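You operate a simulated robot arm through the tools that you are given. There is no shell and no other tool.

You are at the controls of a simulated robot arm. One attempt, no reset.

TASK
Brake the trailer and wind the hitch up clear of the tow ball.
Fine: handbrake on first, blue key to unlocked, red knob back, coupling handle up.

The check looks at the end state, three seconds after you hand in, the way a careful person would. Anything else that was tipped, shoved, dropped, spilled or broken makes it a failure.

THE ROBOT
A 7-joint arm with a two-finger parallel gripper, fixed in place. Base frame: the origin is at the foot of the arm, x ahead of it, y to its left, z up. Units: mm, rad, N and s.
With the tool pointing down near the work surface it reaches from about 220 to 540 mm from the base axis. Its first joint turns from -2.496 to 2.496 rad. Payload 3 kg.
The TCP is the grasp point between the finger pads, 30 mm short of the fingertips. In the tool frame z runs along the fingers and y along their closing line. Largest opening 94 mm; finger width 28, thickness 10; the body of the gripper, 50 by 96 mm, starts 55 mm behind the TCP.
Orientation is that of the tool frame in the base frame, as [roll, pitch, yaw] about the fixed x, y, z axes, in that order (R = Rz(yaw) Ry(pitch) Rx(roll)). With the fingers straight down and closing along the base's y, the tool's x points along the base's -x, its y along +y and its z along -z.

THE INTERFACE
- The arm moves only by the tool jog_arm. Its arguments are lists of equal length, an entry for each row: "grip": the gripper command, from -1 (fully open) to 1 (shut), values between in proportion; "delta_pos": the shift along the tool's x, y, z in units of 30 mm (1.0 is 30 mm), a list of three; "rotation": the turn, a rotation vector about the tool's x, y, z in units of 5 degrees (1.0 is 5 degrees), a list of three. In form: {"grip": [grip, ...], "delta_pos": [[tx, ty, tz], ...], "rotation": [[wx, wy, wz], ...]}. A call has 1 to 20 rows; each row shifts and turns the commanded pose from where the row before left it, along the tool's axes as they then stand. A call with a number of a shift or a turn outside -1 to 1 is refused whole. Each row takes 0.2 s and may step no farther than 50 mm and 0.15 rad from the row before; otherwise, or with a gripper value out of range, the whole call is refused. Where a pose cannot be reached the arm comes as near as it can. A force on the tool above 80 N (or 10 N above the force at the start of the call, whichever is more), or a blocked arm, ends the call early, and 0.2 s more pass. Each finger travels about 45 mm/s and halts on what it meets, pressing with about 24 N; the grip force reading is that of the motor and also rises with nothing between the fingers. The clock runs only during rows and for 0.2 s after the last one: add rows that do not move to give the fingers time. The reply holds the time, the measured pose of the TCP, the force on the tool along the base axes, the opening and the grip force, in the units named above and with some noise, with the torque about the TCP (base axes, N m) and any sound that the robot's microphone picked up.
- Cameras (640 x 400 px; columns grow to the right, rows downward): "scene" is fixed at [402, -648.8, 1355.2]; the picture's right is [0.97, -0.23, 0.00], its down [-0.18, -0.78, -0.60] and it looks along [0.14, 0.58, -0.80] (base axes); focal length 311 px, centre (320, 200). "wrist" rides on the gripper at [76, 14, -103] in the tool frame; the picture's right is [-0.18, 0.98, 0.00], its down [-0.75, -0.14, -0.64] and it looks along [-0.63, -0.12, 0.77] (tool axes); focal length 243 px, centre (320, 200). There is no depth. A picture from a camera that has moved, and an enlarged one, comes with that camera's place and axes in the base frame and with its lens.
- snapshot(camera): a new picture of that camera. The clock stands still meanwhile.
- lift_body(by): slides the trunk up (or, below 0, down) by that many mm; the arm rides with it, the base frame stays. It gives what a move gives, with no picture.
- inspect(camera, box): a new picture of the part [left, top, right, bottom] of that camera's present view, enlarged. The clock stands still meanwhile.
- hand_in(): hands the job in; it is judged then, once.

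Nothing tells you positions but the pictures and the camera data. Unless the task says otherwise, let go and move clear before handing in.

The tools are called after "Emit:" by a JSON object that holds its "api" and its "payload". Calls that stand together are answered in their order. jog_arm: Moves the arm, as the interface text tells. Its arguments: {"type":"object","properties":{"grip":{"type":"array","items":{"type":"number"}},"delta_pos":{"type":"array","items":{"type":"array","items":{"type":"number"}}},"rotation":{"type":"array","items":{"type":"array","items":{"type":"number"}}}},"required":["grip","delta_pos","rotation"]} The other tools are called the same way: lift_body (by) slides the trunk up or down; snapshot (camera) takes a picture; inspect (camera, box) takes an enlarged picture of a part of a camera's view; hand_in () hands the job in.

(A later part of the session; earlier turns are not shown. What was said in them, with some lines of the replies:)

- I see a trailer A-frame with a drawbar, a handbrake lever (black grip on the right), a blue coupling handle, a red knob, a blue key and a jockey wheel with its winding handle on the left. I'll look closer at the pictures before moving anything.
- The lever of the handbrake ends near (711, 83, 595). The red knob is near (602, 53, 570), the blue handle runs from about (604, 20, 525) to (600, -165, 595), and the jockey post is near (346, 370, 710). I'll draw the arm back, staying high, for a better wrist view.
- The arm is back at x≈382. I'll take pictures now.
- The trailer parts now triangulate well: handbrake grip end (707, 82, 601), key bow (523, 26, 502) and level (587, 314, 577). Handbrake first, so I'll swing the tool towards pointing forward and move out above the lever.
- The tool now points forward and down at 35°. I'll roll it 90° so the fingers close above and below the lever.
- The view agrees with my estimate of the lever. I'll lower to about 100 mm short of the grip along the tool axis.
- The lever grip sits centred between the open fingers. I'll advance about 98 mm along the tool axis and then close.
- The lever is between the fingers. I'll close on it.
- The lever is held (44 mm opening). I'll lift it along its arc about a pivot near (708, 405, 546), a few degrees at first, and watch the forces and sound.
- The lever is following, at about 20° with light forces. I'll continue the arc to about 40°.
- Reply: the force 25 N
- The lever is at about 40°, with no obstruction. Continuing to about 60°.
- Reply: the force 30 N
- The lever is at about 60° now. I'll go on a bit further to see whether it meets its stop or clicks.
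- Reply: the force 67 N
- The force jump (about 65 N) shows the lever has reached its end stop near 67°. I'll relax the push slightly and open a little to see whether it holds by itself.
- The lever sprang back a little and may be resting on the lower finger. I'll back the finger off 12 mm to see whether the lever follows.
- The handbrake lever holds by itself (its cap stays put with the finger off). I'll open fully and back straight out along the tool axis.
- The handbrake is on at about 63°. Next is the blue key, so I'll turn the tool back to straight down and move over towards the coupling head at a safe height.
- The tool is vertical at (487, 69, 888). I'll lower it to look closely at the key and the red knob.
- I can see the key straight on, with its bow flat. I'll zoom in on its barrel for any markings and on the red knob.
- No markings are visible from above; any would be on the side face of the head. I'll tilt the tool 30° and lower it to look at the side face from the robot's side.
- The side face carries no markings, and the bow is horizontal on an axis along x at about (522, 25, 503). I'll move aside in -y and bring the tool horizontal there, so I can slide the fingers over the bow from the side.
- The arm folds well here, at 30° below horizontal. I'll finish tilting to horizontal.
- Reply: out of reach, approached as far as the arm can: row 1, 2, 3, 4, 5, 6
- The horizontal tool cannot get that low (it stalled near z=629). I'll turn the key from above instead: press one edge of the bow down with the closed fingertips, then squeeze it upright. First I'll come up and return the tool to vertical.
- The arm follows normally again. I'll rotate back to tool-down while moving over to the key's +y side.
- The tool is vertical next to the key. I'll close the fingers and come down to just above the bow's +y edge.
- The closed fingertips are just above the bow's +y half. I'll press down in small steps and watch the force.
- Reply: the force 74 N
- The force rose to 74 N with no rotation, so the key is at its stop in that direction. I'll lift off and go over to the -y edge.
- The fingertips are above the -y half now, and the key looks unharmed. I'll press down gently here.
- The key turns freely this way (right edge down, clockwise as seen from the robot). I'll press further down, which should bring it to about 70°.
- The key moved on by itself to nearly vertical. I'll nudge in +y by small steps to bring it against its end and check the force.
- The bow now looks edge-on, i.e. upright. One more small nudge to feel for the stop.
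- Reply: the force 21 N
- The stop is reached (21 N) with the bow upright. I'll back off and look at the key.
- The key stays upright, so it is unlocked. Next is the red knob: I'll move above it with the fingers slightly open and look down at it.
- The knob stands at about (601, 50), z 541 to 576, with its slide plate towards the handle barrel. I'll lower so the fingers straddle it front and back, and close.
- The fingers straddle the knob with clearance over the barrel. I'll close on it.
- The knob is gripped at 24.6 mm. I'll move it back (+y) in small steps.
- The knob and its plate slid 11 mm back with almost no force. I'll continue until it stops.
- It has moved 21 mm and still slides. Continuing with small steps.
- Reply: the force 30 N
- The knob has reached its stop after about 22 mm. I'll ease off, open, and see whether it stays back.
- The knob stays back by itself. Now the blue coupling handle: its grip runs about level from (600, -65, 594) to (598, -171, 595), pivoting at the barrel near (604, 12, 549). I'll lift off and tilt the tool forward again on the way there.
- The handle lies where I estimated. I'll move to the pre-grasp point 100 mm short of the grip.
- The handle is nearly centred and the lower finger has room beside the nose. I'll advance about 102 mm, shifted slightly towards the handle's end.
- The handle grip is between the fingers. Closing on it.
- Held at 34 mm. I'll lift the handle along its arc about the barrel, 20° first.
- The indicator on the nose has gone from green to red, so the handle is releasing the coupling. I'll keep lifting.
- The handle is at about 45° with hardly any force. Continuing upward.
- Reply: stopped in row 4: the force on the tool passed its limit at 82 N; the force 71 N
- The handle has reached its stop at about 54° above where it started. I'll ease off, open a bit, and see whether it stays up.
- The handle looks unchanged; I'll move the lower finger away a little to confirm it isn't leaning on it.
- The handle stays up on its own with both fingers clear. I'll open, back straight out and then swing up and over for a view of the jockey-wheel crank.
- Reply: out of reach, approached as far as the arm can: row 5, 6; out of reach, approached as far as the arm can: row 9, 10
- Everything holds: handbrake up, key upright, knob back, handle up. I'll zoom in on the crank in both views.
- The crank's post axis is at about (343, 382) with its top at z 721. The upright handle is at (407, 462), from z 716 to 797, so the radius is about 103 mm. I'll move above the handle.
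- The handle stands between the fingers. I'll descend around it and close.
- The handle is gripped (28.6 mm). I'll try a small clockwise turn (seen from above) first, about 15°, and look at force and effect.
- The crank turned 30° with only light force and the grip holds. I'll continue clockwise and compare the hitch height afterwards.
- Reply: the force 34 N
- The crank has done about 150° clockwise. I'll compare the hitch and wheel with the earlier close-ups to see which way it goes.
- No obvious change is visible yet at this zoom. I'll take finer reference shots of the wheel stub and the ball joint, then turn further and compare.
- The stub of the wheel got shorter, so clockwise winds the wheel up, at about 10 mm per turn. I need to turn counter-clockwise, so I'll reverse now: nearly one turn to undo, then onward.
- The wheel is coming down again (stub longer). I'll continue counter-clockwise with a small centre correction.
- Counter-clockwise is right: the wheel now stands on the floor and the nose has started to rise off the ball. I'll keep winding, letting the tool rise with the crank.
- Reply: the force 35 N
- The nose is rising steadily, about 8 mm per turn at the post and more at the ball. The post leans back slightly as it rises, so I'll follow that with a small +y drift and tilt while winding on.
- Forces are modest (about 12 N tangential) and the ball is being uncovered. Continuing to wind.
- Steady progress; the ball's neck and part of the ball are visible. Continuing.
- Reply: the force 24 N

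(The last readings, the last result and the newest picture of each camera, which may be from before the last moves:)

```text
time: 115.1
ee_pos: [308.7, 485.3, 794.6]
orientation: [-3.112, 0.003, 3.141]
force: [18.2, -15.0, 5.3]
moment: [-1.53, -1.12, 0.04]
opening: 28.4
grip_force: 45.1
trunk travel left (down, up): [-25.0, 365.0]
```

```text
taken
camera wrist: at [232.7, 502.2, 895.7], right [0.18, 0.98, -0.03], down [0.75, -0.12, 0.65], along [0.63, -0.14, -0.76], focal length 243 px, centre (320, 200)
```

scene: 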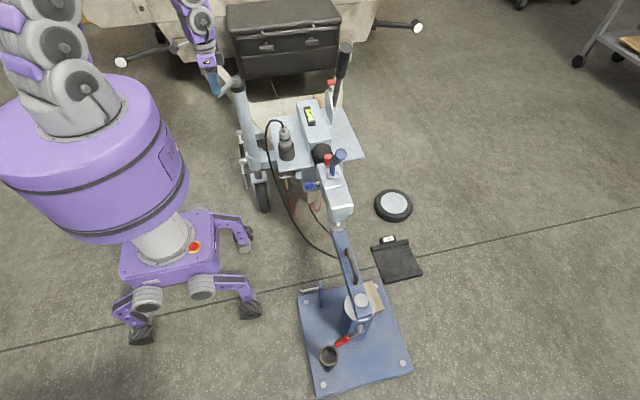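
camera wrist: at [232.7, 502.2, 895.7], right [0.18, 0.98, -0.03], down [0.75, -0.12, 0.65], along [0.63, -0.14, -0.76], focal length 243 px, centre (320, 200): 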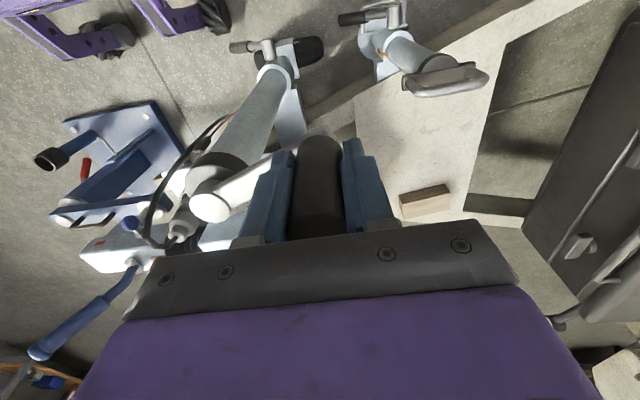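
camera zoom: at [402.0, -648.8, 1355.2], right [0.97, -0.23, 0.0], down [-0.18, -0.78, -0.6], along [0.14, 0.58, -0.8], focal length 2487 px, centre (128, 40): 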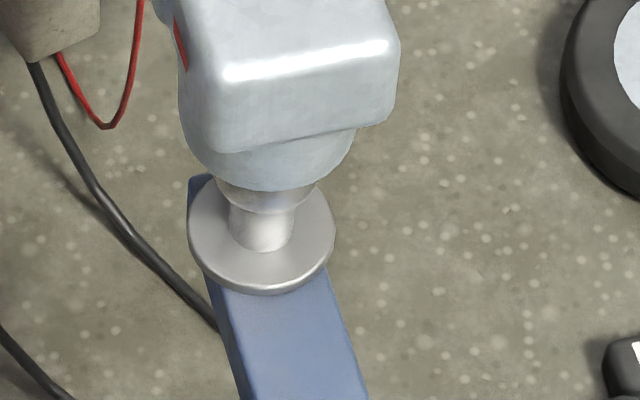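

The widest part of the ball is coming out of the socket. I'll keep winding several more turns for good clearance.

Emit:
{"api": "jog_arm", "payload": {"grip": [1, 1, 1, 1, 1, 1, 1, 1, 1, 1, 1, 1, 1, 1, 1, 1, 1, 1, 1, 1], "delta_pos": [[0.76, -0.445, -0.0115], [0.63, -0.589, -0.0115], [0.453, -0.736, -0.0115], [0.247, -0.826, -0.0115], [0.027, -0.859, -0.0115], [-0.2, -0.839, -0.0115], [-0.413, -0.756, -0.0115], [-0.593, -0.626, -0.0115], [-0.74, -0.449, -0.0115], [-0.83, -0.243, -0.0115], [-0.863, -0.023, -0.0115], [-0.843, 0.204, -0.0115], [-0.76, 0.417, -0.0115], [-0.63, 0.597, -0.0115], [-0.453, 0.744, -0.0115], [-0.247, 0.834, -0.0115], [-0.027, 0.867, -0.0115], [0.2, 0.847, -0.0115], [0.413, 0.764, -0.0115], [0.593, 0.634, -0.0115]], "rotation": [[0.004, 0, 0], [0.004, 0, 0], [0.004, 0, 0], [0.004, 0, 0], [0.004, 0, 0], [0.004, 0, 0], [0.004, 0, 0], [0.004, 0, 0], [0.004, 0, 0], [0.004, 0, 0], [0.004, 0, 0], [0.004, 0, 0], [0.004, 0, 0], [0.004, 0, 0], [0.004, 0, 0], [0.004, 0, 0], [0.004, 0, 0], [0.004, 0, 0], [0.004, 0, 0], [0.004, 0, 0]]}}

Emit:
{"api": "inspect", "payload": {"camera": "scene", "box": [320, 195, 368, 245]}}

Emit:
{"api": "inspect", "payload": {"camera": "scene", "box": [216, 90, 344, 220]}}

Emit:
{"api": "snapshot", "payload": {"camera": "scene"}}

```text
time: 119.3
ee_pos: [404.4, 471.6, 799.2]
orientation: [-3.105, -0.001, 3.14]
force: [0.6, -16.9, -14.8]
moment: [-0.76, -0.27, 0.0]
opening: 28.5
grip_force: 44.7
trunk travel left (down, up): [-25.0, 365.0]
```

```text
8.00 times, centred on (344, 220) of scene
camera zoom: at [402.0, -648.8, 1355.2], right [0.97, -0.23, 0.0], down [-0.18, -0.78, -0.6], along [0.14, 0.58, -0.8], focal length 2487 px, centre (128, 40)
```

zoom: 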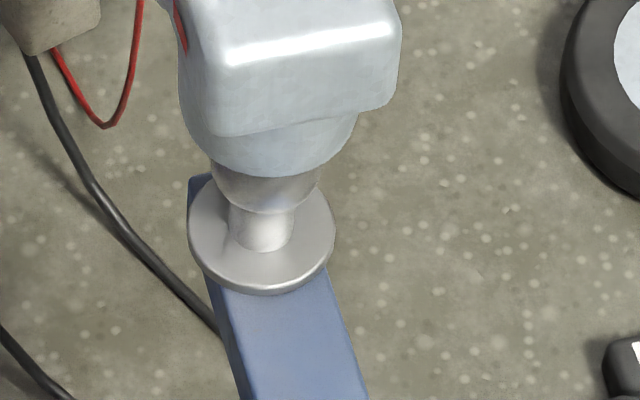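

```text
3.08 times, centred on (280, 155) of scene
camera zoom: at [402.0, -648.8, 1355.2], right [0.97, -0.23, 0.0], down [-0.18, -0.78, -0.6], along [0.14, 0.58, -0.8], focal length 957 px, centre (443, 338)
```

zoom: 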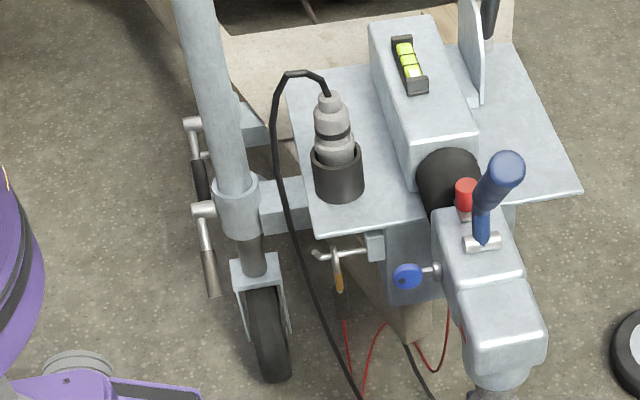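

```text
taken
```

scene: 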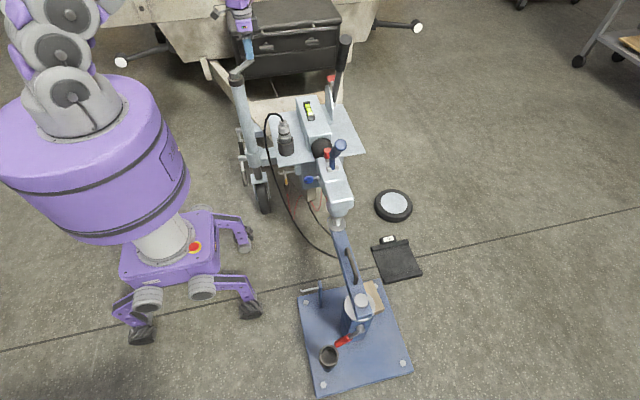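

The front rim of the socket is now roughly at ball-top height by my estimate (head risen about 46 mm). A few more turns will give a clear gap.

Emit:
{"api": "jog_arm", "payload": {"grip": [1, 1, 1, 1, 1, 1, 1, 1, 1, 1, 1, 1, 1, 1, 1, 1, 1, 1, 1, 1], "delta_pos": [[0.74, 0.44, 0.015], [0.83, 0.251, -0.0115], [0.863, 0.031, -0.0115], [0.843, -0.196, -0.0115], [0.76, -0.409, -0.0115], [0.63, -0.589, -0.0115], [0.453, -0.736, -0.0115], [0.247, -0.826, -0.0115], [0.027, -0.859, -0.0115], [-0.2, -0.839, -0.0115], [-0.413, -0.756, -0.0115], [-0.593, -0.626, -0.0115], [-0.74, -0.449, -0.0115], [-0.83, -0.243, -0.0115], [-0.863, -0.023, -0.0115], [-0.843, 0.204, -0.0115], [-0.76, 0.417, -0.0115], [-0.63, 0.597, -0.0115], [-0.453, 0.744, -0.0115], [-0.247, 0.834, -0.0115]], "rotation": [[0.004, 0, 0], [0.004, 0, 0], [0.004, 0, 0], [0.004, 0, 0], [0.004, 0, 0], [0.004, 0, 0], [0.004, 0, 0], [0.004, 0, 0], [0.004, 0, 0], [0.004, 0, 0], [0.004, 0, 0], [0.004, 0, 0], [0.004, 0, 0], [0.004, 0, 0], [0.004, 0, 0], [0.004, 0, 0], [0.004, 0, 0], [0.004, 0, 0], [0.004, 0, 0], [0.004, 0, 0]]}}

Emit:
{"api": "inspect", "payload": {"camera": "scene", "box": [320, 195, 368, 245]}}

Emit:
{"api": "snapshot", "payload": {"camera": "wrist"}}

```text
time: 123.5
ee_pos: [440.7, 379.2, 808.7]
orientation: [-3.097, 0.0, 3.14]
force: [-13.6, -10.8, 8.8]
moment: [-1.22, 1.31, -0.06]
opening: 28.1
grip_force: 44.8
trunk travel left (down, up): [-25.0, 365.0]
```

```text
8.00 times, centred on (344, 220) of scene
camera zoom: at [402.0, -648.8, 1355.2], right [0.97, -0.23, 0.0], down [-0.18, -0.78, -0.6], along [0.14, 0.58, -0.8], focal length 2487 px, centre (128, 40)
```

zoom: 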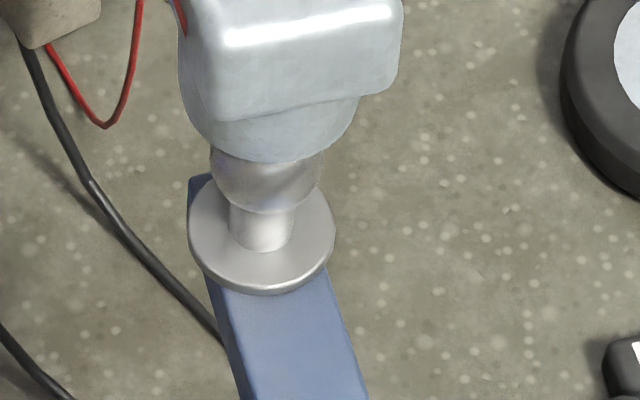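

```text
taken
camera wrist: at [364.9, 397.6, 910.4], right [0.19, 0.98, -0.04], down [0.75, -0.11, 0.65], along [0.63, -0.15, -0.76], focal length 243 px, centre (320, 200)
```

wrist: 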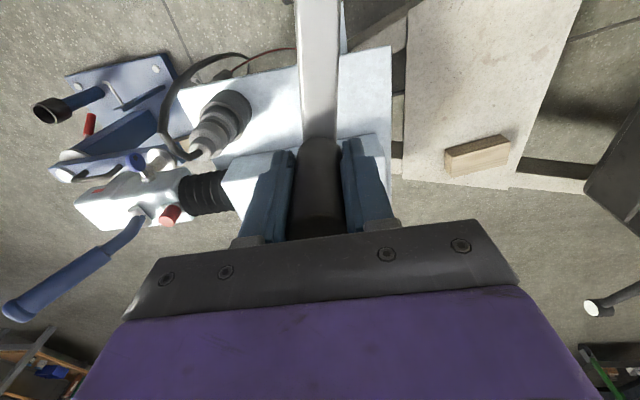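

The ball is more than half exposed. Continuing with the next turns.

Emit:
{"api": "jog_arm", "payload": {"grip": [1, 1, 1, 1, 1, 1, 1, 1, 1, 1, 1, 1, 1, 1, 1, 1, 1, 1, 1, 1], "delta_pos": [[-0.027, 0.867, -0.0115], [0.2, 0.847, -0.0115], [0.413, 0.764, -0.0115], [0.593, 0.634, -0.0115], [0.74, 0.457, -0.0115], [0.83, 0.251, -0.0115], [0.863, 0.031, -0.0115], [0.843, -0.196, -0.0115], [0.76, -0.409, -0.0115], [0.63, -0.589, -0.0115], [0.453, -0.736, -0.0115], [0.247, -0.826, -0.0115], [0.027, -0.859, -0.0115], [-0.2, -0.839, -0.0115], [-0.413, -0.756, -0.0115], [-0.593, -0.626, -0.0115], [-0.74, -0.449, -0.0115], [-0.83, -0.243, -0.0115], [-0.863, -0.023, -0.0115], [-0.843, 0.204, -0.0115]], "rotation": [[0.004, 0, 0], [0.004, 0, 0], [0.004, 0, 0], [0.004, 0, 0], [0.004, 0, 0], [0.004, 0, 0], [0.004, 0, 0], [0.004, 0, 0], [0.004, 0, 0], [0.004, 0, 0], [0.004, 0, 0], [0.004, 0, 0], [0.004, 0, 0], [0.004, 0, 0], [0.004, 0, 0], [0.004, 0, 0], [0.004, 0, 0], [0.004, 0, 0], [0.004, 0, 0], [0.004, 0, 0]]}}

Emit:
{"api": "inspect", "payload": {"camera": "scene", "box": [320, 195, 368, 245]}}

Emit:
{"api": "snapshot", "payload": {"camera": "wrist"}}

```text
time: 127.7
ee_pos: [376.2, 306.2, 818.6]
orientation: [-3.091, 0.003, -3.141]
force: [-17.1, 11.5, 8.1]
moment: [-0.66, 1.3, -0.07]
opening: 28.1
grip_force: 45.3
trunk travel left (down, up): [-25.0, 365.0]
```

```text
8.00 times, centred on (344, 220) of scene
camera zoom: at [402.0, -648.8, 1355.2], right [0.97, -0.23, 0.0], down [-0.18, -0.78, -0.6], along [0.14, 0.58, -0.8], focal length 2487 px, centre (128, 40)
```

zoom: 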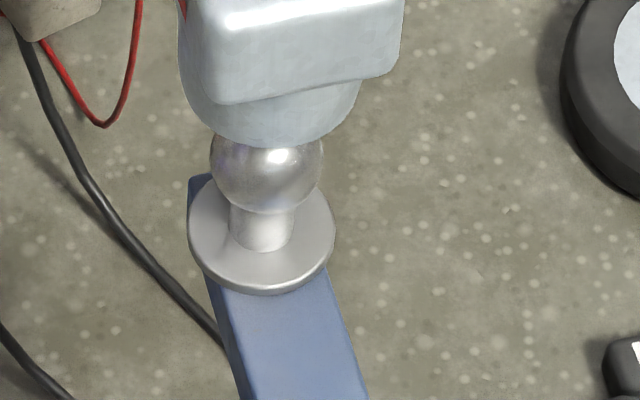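

```text
taken
camera wrist: at [300.8, 324.6, 920.2], right [0.18, 0.98, -0.05], down [0.75, -0.11, 0.65], along [0.63, -0.16, -0.76], focal length 243 px, centre (320, 200)
```

wrist: 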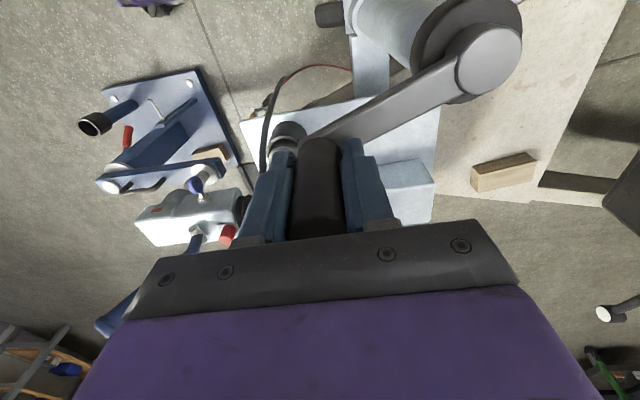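

The socket rim is now an estimated 20 to 29 mm above the ball's top. Two more rounds will put the clearance beyond doubt.

Emit:
{"api": "jog_arm", "payload": {"grip": [1, 1, 1, 1, 1, 1, 1, 1, 1, 1, 1, 1, 1, 1, 1, 1, 1, 1, 1, 1], "delta_pos": [[-0.76, 0.447, -0.0115], [-0.63, 0.597, -0.0115], [-0.453, 0.744, -0.0115], [-0.247, 0.834, -0.0115], [-0.027, 0.867, -0.0115], [0.2, 0.847, -0.0115], [0.413, 0.764, -0.0115], [0.593, 0.634, -0.0115], [0.74, 0.457, -0.0115], [0.83, 0.251, -0.0115], [0.863, 0.031, -0.0115], [0.843, -0.196, -0.0115], [0.76, -0.409, -0.0115], [0.63, -0.589, -0.0115], [0.453, -0.736, -0.0115], [0.247, -0.826, -0.0115], [0.027, -0.859, -0.0115], [-0.2, -0.839, -0.0115], [-0.413, -0.756, -0.0115], [-0.593, -0.626, -0.0115]], "rotation": [[0.004, 0, 0], [0.004, 0, 0], [0.004, 0, 0], [0.004, 0, 0], [0.004, 0, 0], [0.004, 0, 0], [0.004, 0, 0], [0.004, 0, 0], [0.004, 0, 0], [0.004, 0, 0], [0.004, 0, 0], [0.004, 0, 0], [0.004, 0, 0], [0.004, 0, 0], [0.004, 0, 0], [0.004, 0, 0], [0.004, 0, 0], [0.004, 0, 0], [0.004, 0, 0], [0.004, 0, 0]]}}

Emit:
{"api": "inspect", "payload": {"camera": "scene", "box": [320, 195, 368, 245]}}

Emit:
{"api": "inspect", "payload": {"camera": "scene", "box": [216, 90, 344, 220]}}

Emit:
{"api": "snapshot", "payload": {"camera": "wrist"}}

```text
time: 131.9
ee_pos: [279.3, 322.9, 824.3]
orientation: [-3.084, 0.0, -3.142]
force: [-2.1, 14.7, 16.9]
moment: [-0.48, 1.32, -0.07]
opening: 28.2
grip_force: 45.3
trunk travel left (down, up): [-25.0, 365.0]
```

```text
8.00 times, centred on (344, 220) of scene
camera zoom: at [402.0, -648.8, 1355.2], right [0.97, -0.23, 0.0], down [-0.18, -0.78, -0.6], along [0.14, 0.58, -0.8], focal length 2487 px, centre (128, 40)
```

zoom: 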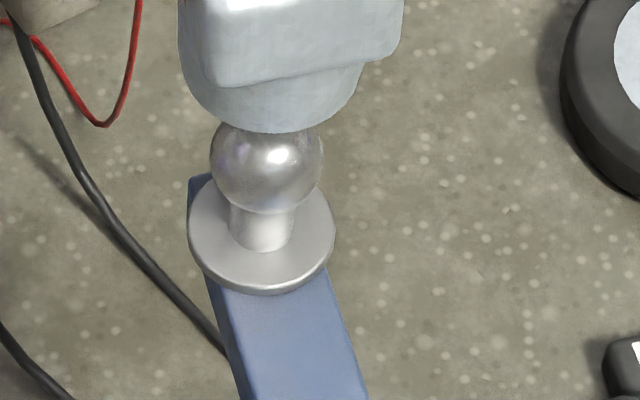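

```text
3.08 times, centred on (280, 155) of scene
camera zoom: at [402.0, -648.8, 1355.2], right [0.97, -0.23, 0.0], down [-0.18, -0.78, -0.6], along [0.14, 0.58, -0.8], focal length 957 px, centre (443, 338)
```

zoom: 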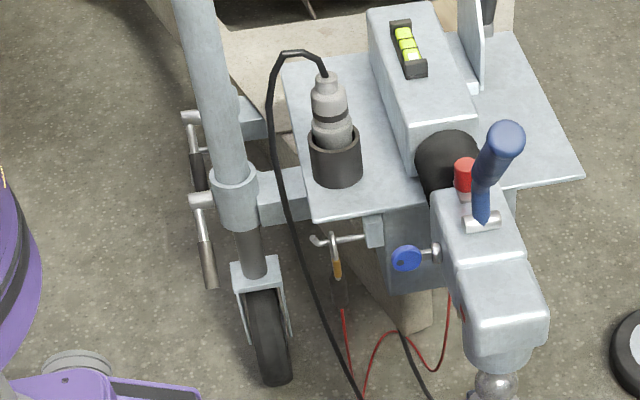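

```text
taken
camera wrist: at [203.3, 343.7, 925.7], right [0.18, 0.98, -0.06], down [0.75, -0.1, 0.65], along [0.63, -0.16, -0.76], focal length 243 px, centre (320, 200)
```

wrist: 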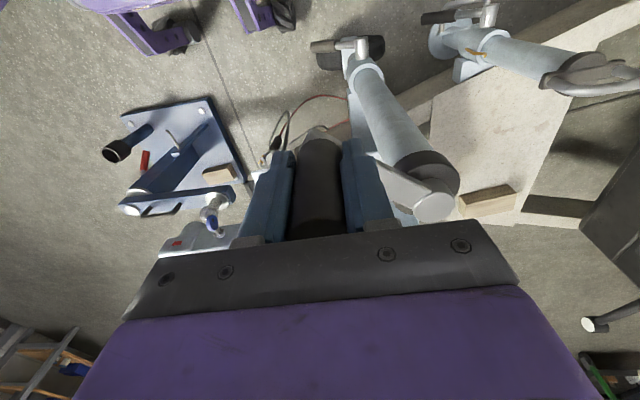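

Ball nearly fully visible. One last round for margin.

Emit:
{"api": "jog_arm", "payload": {"grip": [1, 1, 1, 1, 1, 1, 1, 1, 1, 1, 1, 1, 1, 1, 1, 1, 1, 1, 1, 1], "delta_pos": [[-0.74, -0.429, -0.02], [-0.83, -0.243, -0.0115], [-0.863, -0.023, -0.0115], [-0.843, 0.204, -0.0115], [-0.76, 0.417, -0.0115], [-0.63, 0.597, -0.0115], [-0.453, 0.744, -0.0115], [-0.247, 0.834, -0.0115], [-0.027, 0.867, -0.0115], [0.2, 0.847, -0.0115], [0.413, 0.764, -0.0115], [0.593, 0.634, -0.0115], [0.74, 0.457, -0.0115], [0.83, 0.251, -0.0115], [0.863, 0.031, -0.0115], [0.843, -0.196, -0.0115], [0.76, -0.409, -0.0115], [0.63, -0.589, -0.0115], [0.453, -0.736, -0.0115], [0.247, -0.826, -0.0115]], "rotation": [[0.004, 0, 0], [0.004, 0, 0], [0.004, 0, 0], [0.004, 0, 0], [0.004, 0, 0], [0.004, 0, 0], [0.004, 0, 0], [0.004, 0, 0], [0.004, 0, 0], [0.004, 0, 0], [0.004, 0, 0], [0.004, 0, 0], [0.004, 0, 0], [0.004, 0, 0], [0.004, 0, 0], [0.004, 0, 0], [0.004, 0, 0], [0.004, 0, 0], [0.004, 0, 0], [0.004, 0, 0]]}}

Emit:
{"api": "inspect", "payload": {"camera": "scene", "box": [320, 195, 368, 245]}}

Emit:
{"api": "snapshot", "payload": {"camera": "scene"}}

Emit:
{"api": "snapshot", "payload": {"camera": "wrist"}}

```text
time: 132.9
ee_pos: [358.4, 302.1, 825.4]
orientation: [-3.069, -0.024, 3.137]
force: [-35.6, 5.1, 13.1]
moment: [2.91, 0.47, -0.03]
opening: 29.3
grip_force: 44.5
trunk travel left (down, up): [-25.0, 365.0]
stopped in row 4: the force on the tool passed its limit at 96 N (the readings are from after the stop); the commanded pose is now the measured one
```

```text
8.00 times, centred on (344, 220) of scene
camera zoom: at [402.0, -648.8, 1355.2], right [0.97, -0.23, 0.0], down [-0.18, -0.78, -0.6], along [0.14, 0.58, -0.8], focal length 2487 px, centre (128, 40)
```

zoom: 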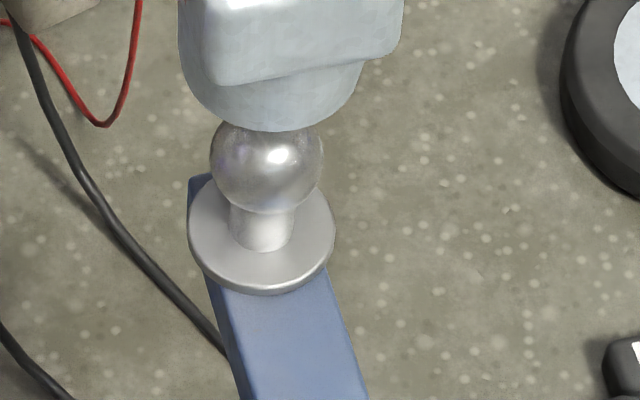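

```text
taken
```

scene: 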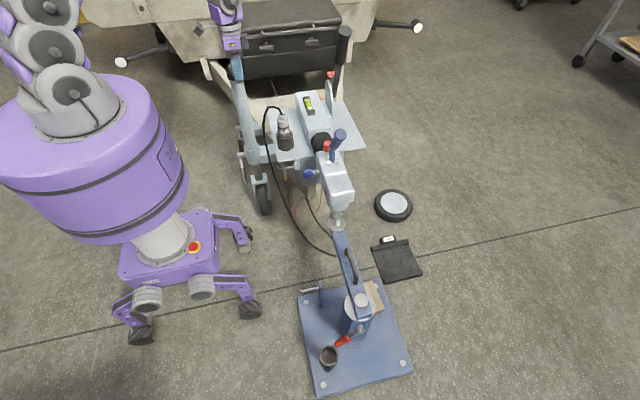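

```text
taken
camera wrist: at [286.1, 324.7, 929.3], right [0.19, 0.98, -0.07], down [0.77, -0.1, 0.63], along [0.61, -0.18, -0.77], focal length 243 px, centre (320, 200)
```

wrist: 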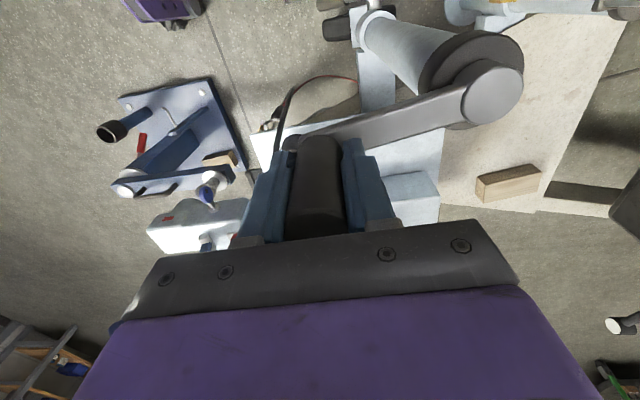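

The crank came to a hard stop near the end of this round, most likely the jockey's full extension. I'll ease off and loosen the grip, then check that the crank does not run back.

Emit:
{"api": "jog_arm", "payload": {"grip": [1, 0.2, -0.2, -0.2, -0.2], "delta_pos": [[0.08, -0.01, 0], [0, 0, 0], [0, 0, 0], [0, 0, 0], [0, 0, 0]], "rotation": [[0, 0, 0], [0, 0, 0], [0, 0, 0], [0, 0, 0], [0, 0, 0]]}}

Emit:
{"api": "snapshot", "payload": {"camera": "wrist"}}

Emit:
{"api": "inspect", "payload": {"camera": "scene", "box": [200, 20, 344, 110]}}

Emit:
{"api": "inspect", "payload": {"camera": "scene", "box": [320, 195, 368, 245]}}

```text
time: 134.1
ee_pos: [362.0, 302.0, 824.2]
orientation: [-3.072, -0.019, 3.14]
force: [0.3, 0.2, 0.1]
moment: [0.0, 0.04, 0.02]
opening: 56.5
grip_force: 0.1
trunk travel left (down, up): [-25.0, 365.0]
```

```text
taken
camera wrist: at [288.8, 323.5, 927.6], right [0.19, 0.98, -0.07], down [0.77, -0.1, 0.64], along [0.62, -0.17, -0.77], focal length 243 px, centre (320, 200)
```

wrist: 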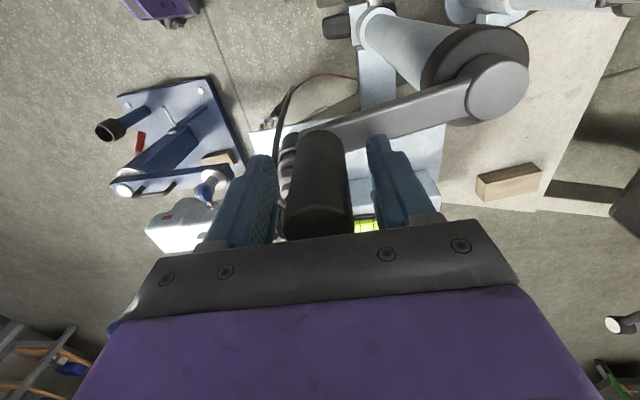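

```text
4.44 times, centred on (272, 65) of scene
camera zoom: at [402.0, -648.8, 1355.2], right [0.97, -0.23, 0.0], down [-0.18, -0.78, -0.6], along [0.14, 0.58, -0.8], focal length 1382 px, centre (533, 800)
```

zoom: 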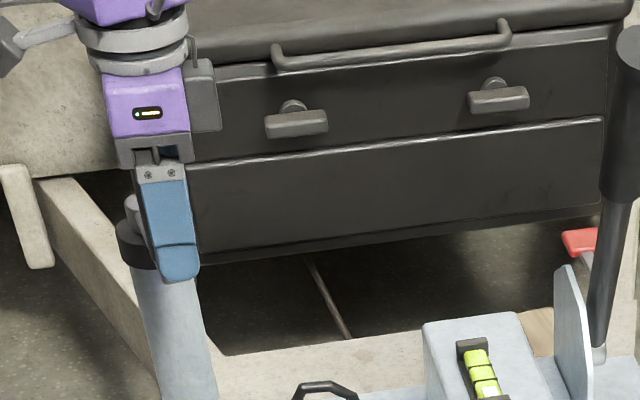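

```text
8.00 times, centred on (344, 220) of scene
camera zoom: at [402.0, -648.8, 1355.2], right [0.97, -0.23, 0.0], down [-0.18, -0.78, -0.6], along [0.14, 0.58, -0.8], focal length 2487 px, centre (128, 40)
```

zoom: 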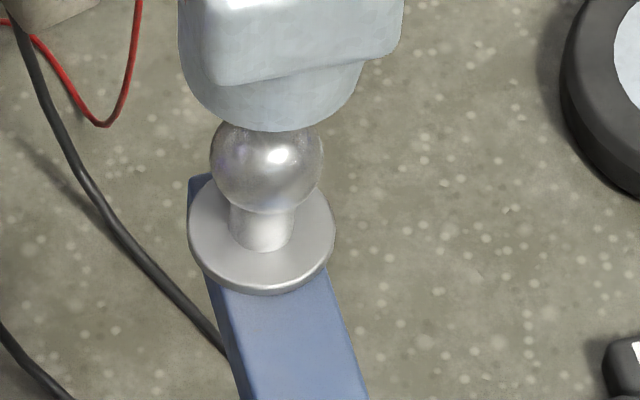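

The crank stays put and the hitch stays up. I'll lift straight off the handle and then move for a side view of the ball and socket.

Emit:
{"api": "jog_arm", "payload": {"grip": [-0.4, -0.4, -0.4, -0.4, -0.4, -0.4], "delta_pos": [[0, -0.05, -0.5], [0, 0, -0.8], [0, 0, -1], [0, 0, -1], [0, 0, -1], [0, 0, 0]], "rotation": [[0, 0, 0], [0, 0, 0], [0, 0, 0], [0, 0, 0], [0, 0, 0], [0, 0, 0]]}}

Emit:
{"api": "snapshot", "payload": {"camera": "scene"}}

Emit:
{"api": "snapshot", "payload": {"camera": "wrist"}}

```text
time: 135.5
ee_pos: [364.4, 309.6, 953.7]
orientation: [-3.071, -0.019, 3.137]
force: [-0.1, -0.1, 0.3]
moment: [-0.01, 0.02, 0.02]
opening: 65.6
grip_force: 0.1
trunk travel left (down, up): [-25.0, 365.0]
```

```text
taken
```

scene: 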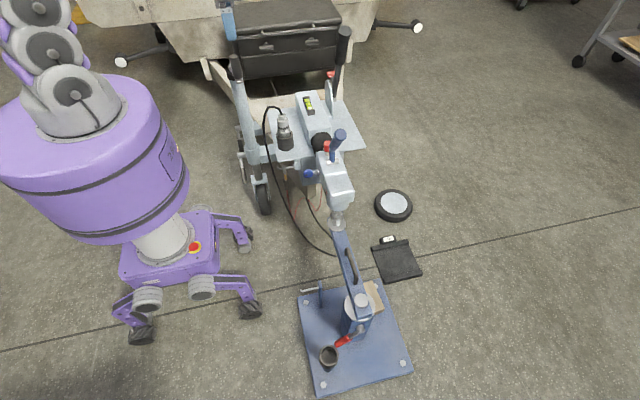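

```text
taken
camera wrist: at [291.2, 330.9, 1056.0], right [0.19, 0.98, -0.07], down [0.77, -0.1, 0.64], along [0.62, -0.17, -0.77], focal length 243 px, centre (320, 200)
```

wrist: 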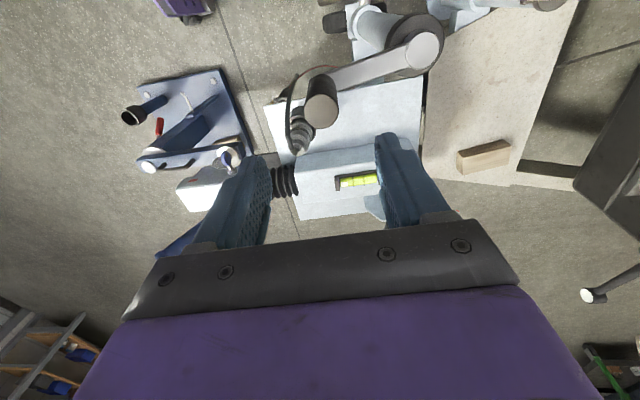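

Clear of the crank. I'll travel across at this height and then come down with the tool tilted, to look at the ball and socket from the side.

Emit:
{"api": "jog_arm", "payload": {"grip": [-0.4, -0.4, -0.4, -0.4, -0.4, -0.4, -0.4, -0.4, -0.4, -0.4, -0.4, -0.4, -0.4, -0.4, -0.4], "delta_pos": [[-0.229, -0.953, 0], [-0.229, -0.953, 0], [-0.229, -0.953, 0], [-0.229, -0.953, 0], [-0.229, -0.953, 0], [-0.229, -0.953, 0], [-0.229, -0.953, 0], [-0.229, -0.953, 0], [-0.229, -0.953, 0], [-0.229, -0.953, 0], [-0.229, -0.953, 0], [-0.229, -0.953, 0], [-0.229, -0.953, 0], [-0.229, -0.953, 0], [0, 0, 0]], "rotation": [[-0.8, -0.2, 0], [0, 0, 0], [0, 0, 0], [0, 0, 0], [0, 0, 0], [0, 0, 0], [0, 0, 0], [0, 0, 0], [0, 0, 0], [0, 0, 0], [0, 0, 0], [0, 0, 0], [0, 0, 0], [0, 0, 0], [0, 0, 0]]}}

Emit:
{"api": "jog_arm", "payload": {"grip": [-0.4, -0.4, -0.4, -0.4, -0.4, -0.4, -0.4, -0.4, -0.4, -0.4, -0.4, -0.4, -0.4, -0.4, -0.4], "delta_pos": [[0, 0, 0.933], [0.081, 0, 0.93], [0.162, 0, 0.919], [0.241, 0, 0.901], [0.319, 0, 0.877], [0.394, 0, 0.846], [0.467, 0, 0.808], [0.535, 0, 0.764], [0.6, 0, 0.715], [0.66, 0, 0.66], [0.66, 0, 0.66], [0.66, 0, 0.66], [0.66, 0, 0.66], [0.4, 0, 0.4], [0, 0, 0]], "rotation": [[0, -1, 0], [0, -1, 0], [0, -1, 0], [0, -1, 0], [0, -1, 0], [0, -1, 0], [0, -1, 0], [0, -1, 0], [0, -1, 0], [0, 0, 0], [0, 0, 0], [0, 0, 0], [0, 0, 0], [0, 0, 0], [0, 0, 0]]}}

Emit:
{"api": "snapshot", "payload": {"camera": "wrist"}}

Emit:
{"api": "snapshot", "payload": {"camera": "scene"}}

```text
time: 138.7
ee_pos: [460.9, -93.0, 954.3]
orientation: [3.14, 0.0, 3.141]
force: [0.5, 0.3, 0.9]
moment: [-0.01, 0.0, 0.02]
opening: 65.9
grip_force: 0.1
trunk travel left (down, up): [-25.0, 365.0]
```

```text
time: 141.9
ee_pos: [486.0, -95.5, 599.3]
orientation: [3.139, 0.784, 3.139]
force: [-0.3, 0.5, 0.3]
moment: [0.01, 0.03, 0.02]
opening: 65.9
grip_force: 0.1
out of reach, approached as far as the arm can: row 6, 7
trunk travel left (down, up): [-25.0, 365.0]
```

```text
taken
camera wrist: at [360.2, -80.8, 617.6], right [0.13, 0.98, 0.13], down [0.08, -0.14, 0.99], along [0.99, -0.12, -0.1], focal length 243 px, centre (320, 200)
```

wrist: 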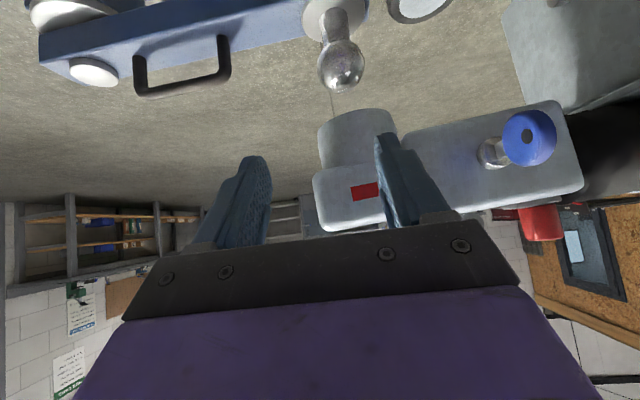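

```text
taken
```

scene: 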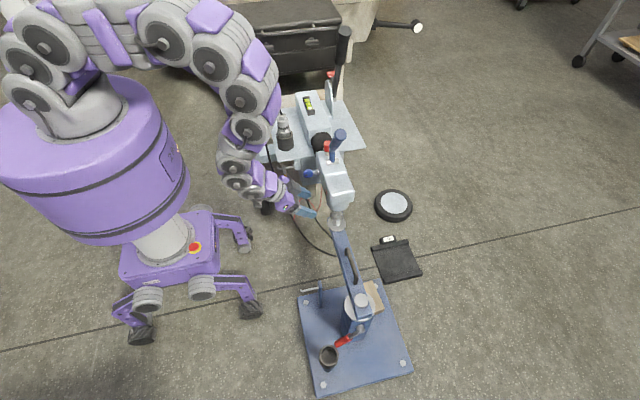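

The side view (upside-down in this camera) shows the ball standing free below the socket, with an estimated gap of over 30 mm. I'll zoom in to double-check the gap, the key and the knob.

Emit:
{"api": "inspect", "payload": {"camera": "wrist", "box": [290, 0, 450, 150]}}

Emit:
{"api": "inspect", "payload": {"camera": "wrist", "box": [440, 80, 640, 260]}}

Emit:
{"api": "inspect", "payload": {"camera": "scene", "box": [216, 60, 376, 230]}}

Emit:
{"api": "inspect", "payload": {"camera": "scene", "box": [290, 20, 370, 130]}}

```text
2.67 times, centred on (370, 75) of wrist
camera zoom: at [360.2, -80.8, 617.6], right [0.13, 0.98, 0.13], down [0.08, -0.14, 0.99], along [0.99, -0.12, -0.1], focal length 647 px, centre (187, 533)
```

zoom: 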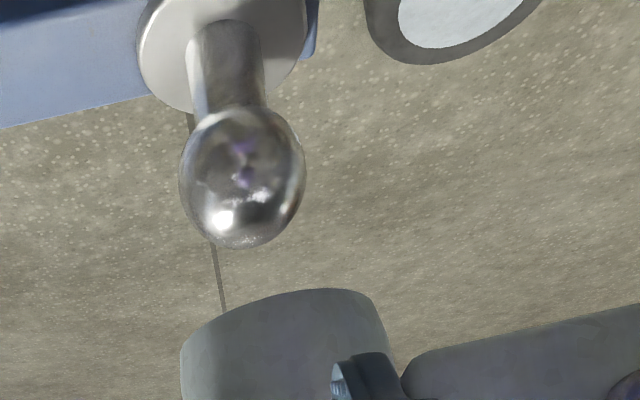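

```text
2.22 times, centred on (540, 170) of wrist
camera zoom: at [360.2, -80.8, 617.6], right [0.13, 0.98, 0.13], down [0.08, -0.14, 0.99], along [0.99, -0.12, -0.1], focal length 539 px, centre (-169, 267)
```

zoom: 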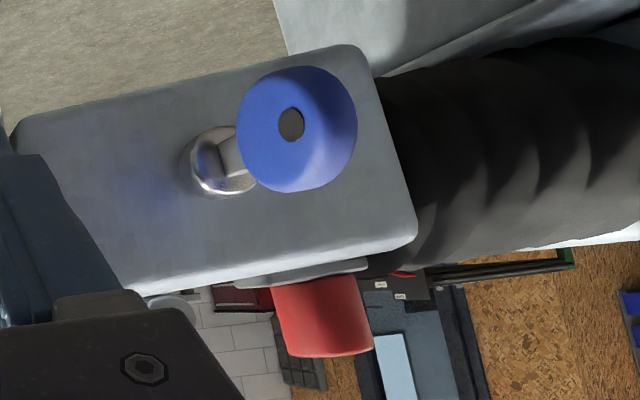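

```text
2.35 times, centred on (296, 145) of scene
camera zoom: at [402.0, -648.8, 1355.2], right [0.97, -0.23, 0.0], down [-0.18, -0.78, -0.6], along [0.14, 0.58, -0.8], focal length 732 px, centre (376, 329)
```

zoom: 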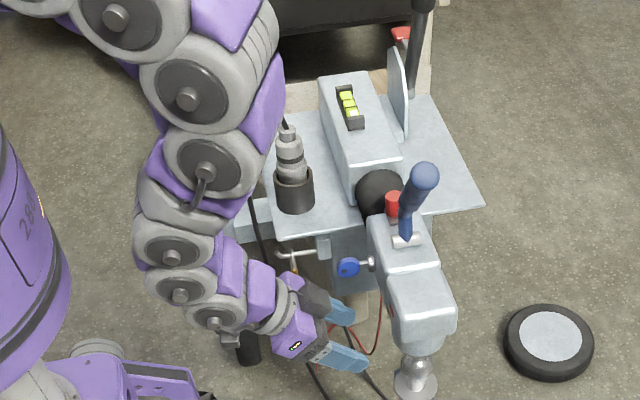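

```text
3.64 times, centred on (330, 75) of scene
camera zoom: at [402.0, -648.8, 1355.2], right [0.97, -0.23, 0.0], down [-0.18, -0.78, -0.6], along [0.14, 0.58, -0.8], focal length 1131 px, centre (284, 654)
```

zoom: 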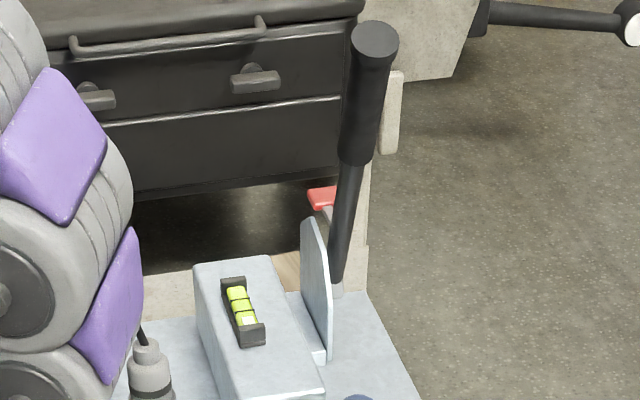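

All states check out: handbrake up, key upright, knob back, handle up and indicator red. The ball stands free well below the socket. I'll draw the arm up and clear before handing in.

Emit:
{"api": "jog_arm", "payload": {"grip": [-0.4, -0.4, -0.4, -0.4, -0.4, -0.4, -0.4], "delta_pos": [[-0.1, 0, -0.7], [-0.4, 0, -0.7], [-0.66, 0, -0.66], [-0.66, 0, -0.66], [-0.66, 0, -0.66], [0, 0, 0], [0, 0, 0]], "rotation": [[0, 0, 0], [0, 0, 0], [0, 0, 0], [0, 0, 0], [0, 0, 0], [0, 0, 0], [0, 0, 0]]}}

Emit:
{"api": "snapshot", "payload": {"camera": "scene"}}

Emit:
{"api": "inspect", "payload": {"camera": "scene", "box": [320, 180, 368, 245]}}

```text
time: 143.5
ee_pos: [467.3, -94.6, 695.2]
orientation: [3.14, 0.784, 3.138]
force: [-0.6, 0.4, 0.3]
moment: [0.03, -0.03, -0.01]
opening: 65.7
grip_force: 0.0
out of reach, approached as far as the arm can: row 5
trunk travel left (down, up): [-25.0, 365.0]
```

```text
taken
```

scene: 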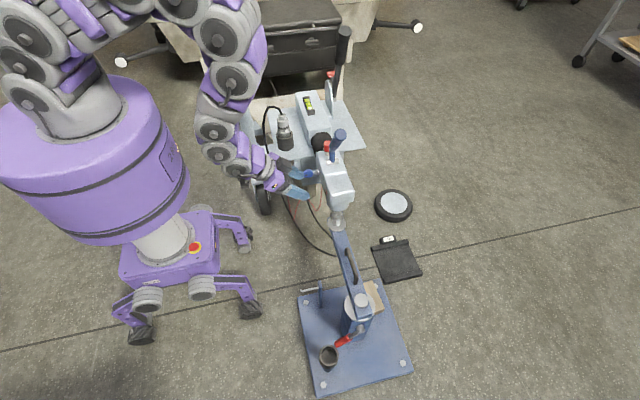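

```text
6.15 times, centred on (344, 212) of scene
camera zoom: at [402.0, -648.8, 1355.2], right [0.97, -0.23, 0.0], down [-0.18, -0.78, -0.6], along [0.14, 0.58, -0.8], focal length 1913 px, centre (172, 123)
```

zoom: 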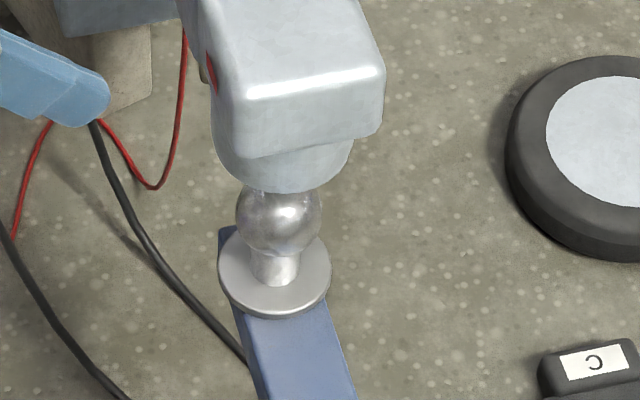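

The hitch is up and free of the ball and everything is holding. The other items on the floor are where they were, and the arm touches nothing. Handing in.

Emit:
{"api": "hand_in", "payload": {}}

```text
The job is handed in.
```

I set the handbrake, released the coupling and wound the hitch up clear of the tow ball. I then handed the job in; the result of the check hasn't come back.

| Step | End state |
|---|---|
| Handbrake | Pulled up to its end stop before anything else; it settled back slightly, to about 63°, and holds by itself |
| Blue key | Turned a quarter turn clockwise, as seen from the robot, to its stop. The other direction was blocked, and there are no lock markings to confirm "unlocked" |
| Red knob | Slid about 22 mm towards the trailer to its stop; it stays there |
| Coupling handle | Lifted to its stop and stays up; the indicator on the nose changed from green to red |
| Hitch | Wound up on the jockey wheel (counter-clockwise raises it); I estimate the socket sits about 30 mm above the top of the ball |

- **Force on the key:** testing the blocked direction first put about 74 N on it. It showed no damage afterwards.
- **Crank stop:** the crank came to a hard stop at the end, with a 96 N force peak. I took this to be the jockey wheel at full extension and eased off. The crank and hitch stayed in place.

In the last pictures the other items nearby looked undisturbed. The arm had let go and was clear of everything.
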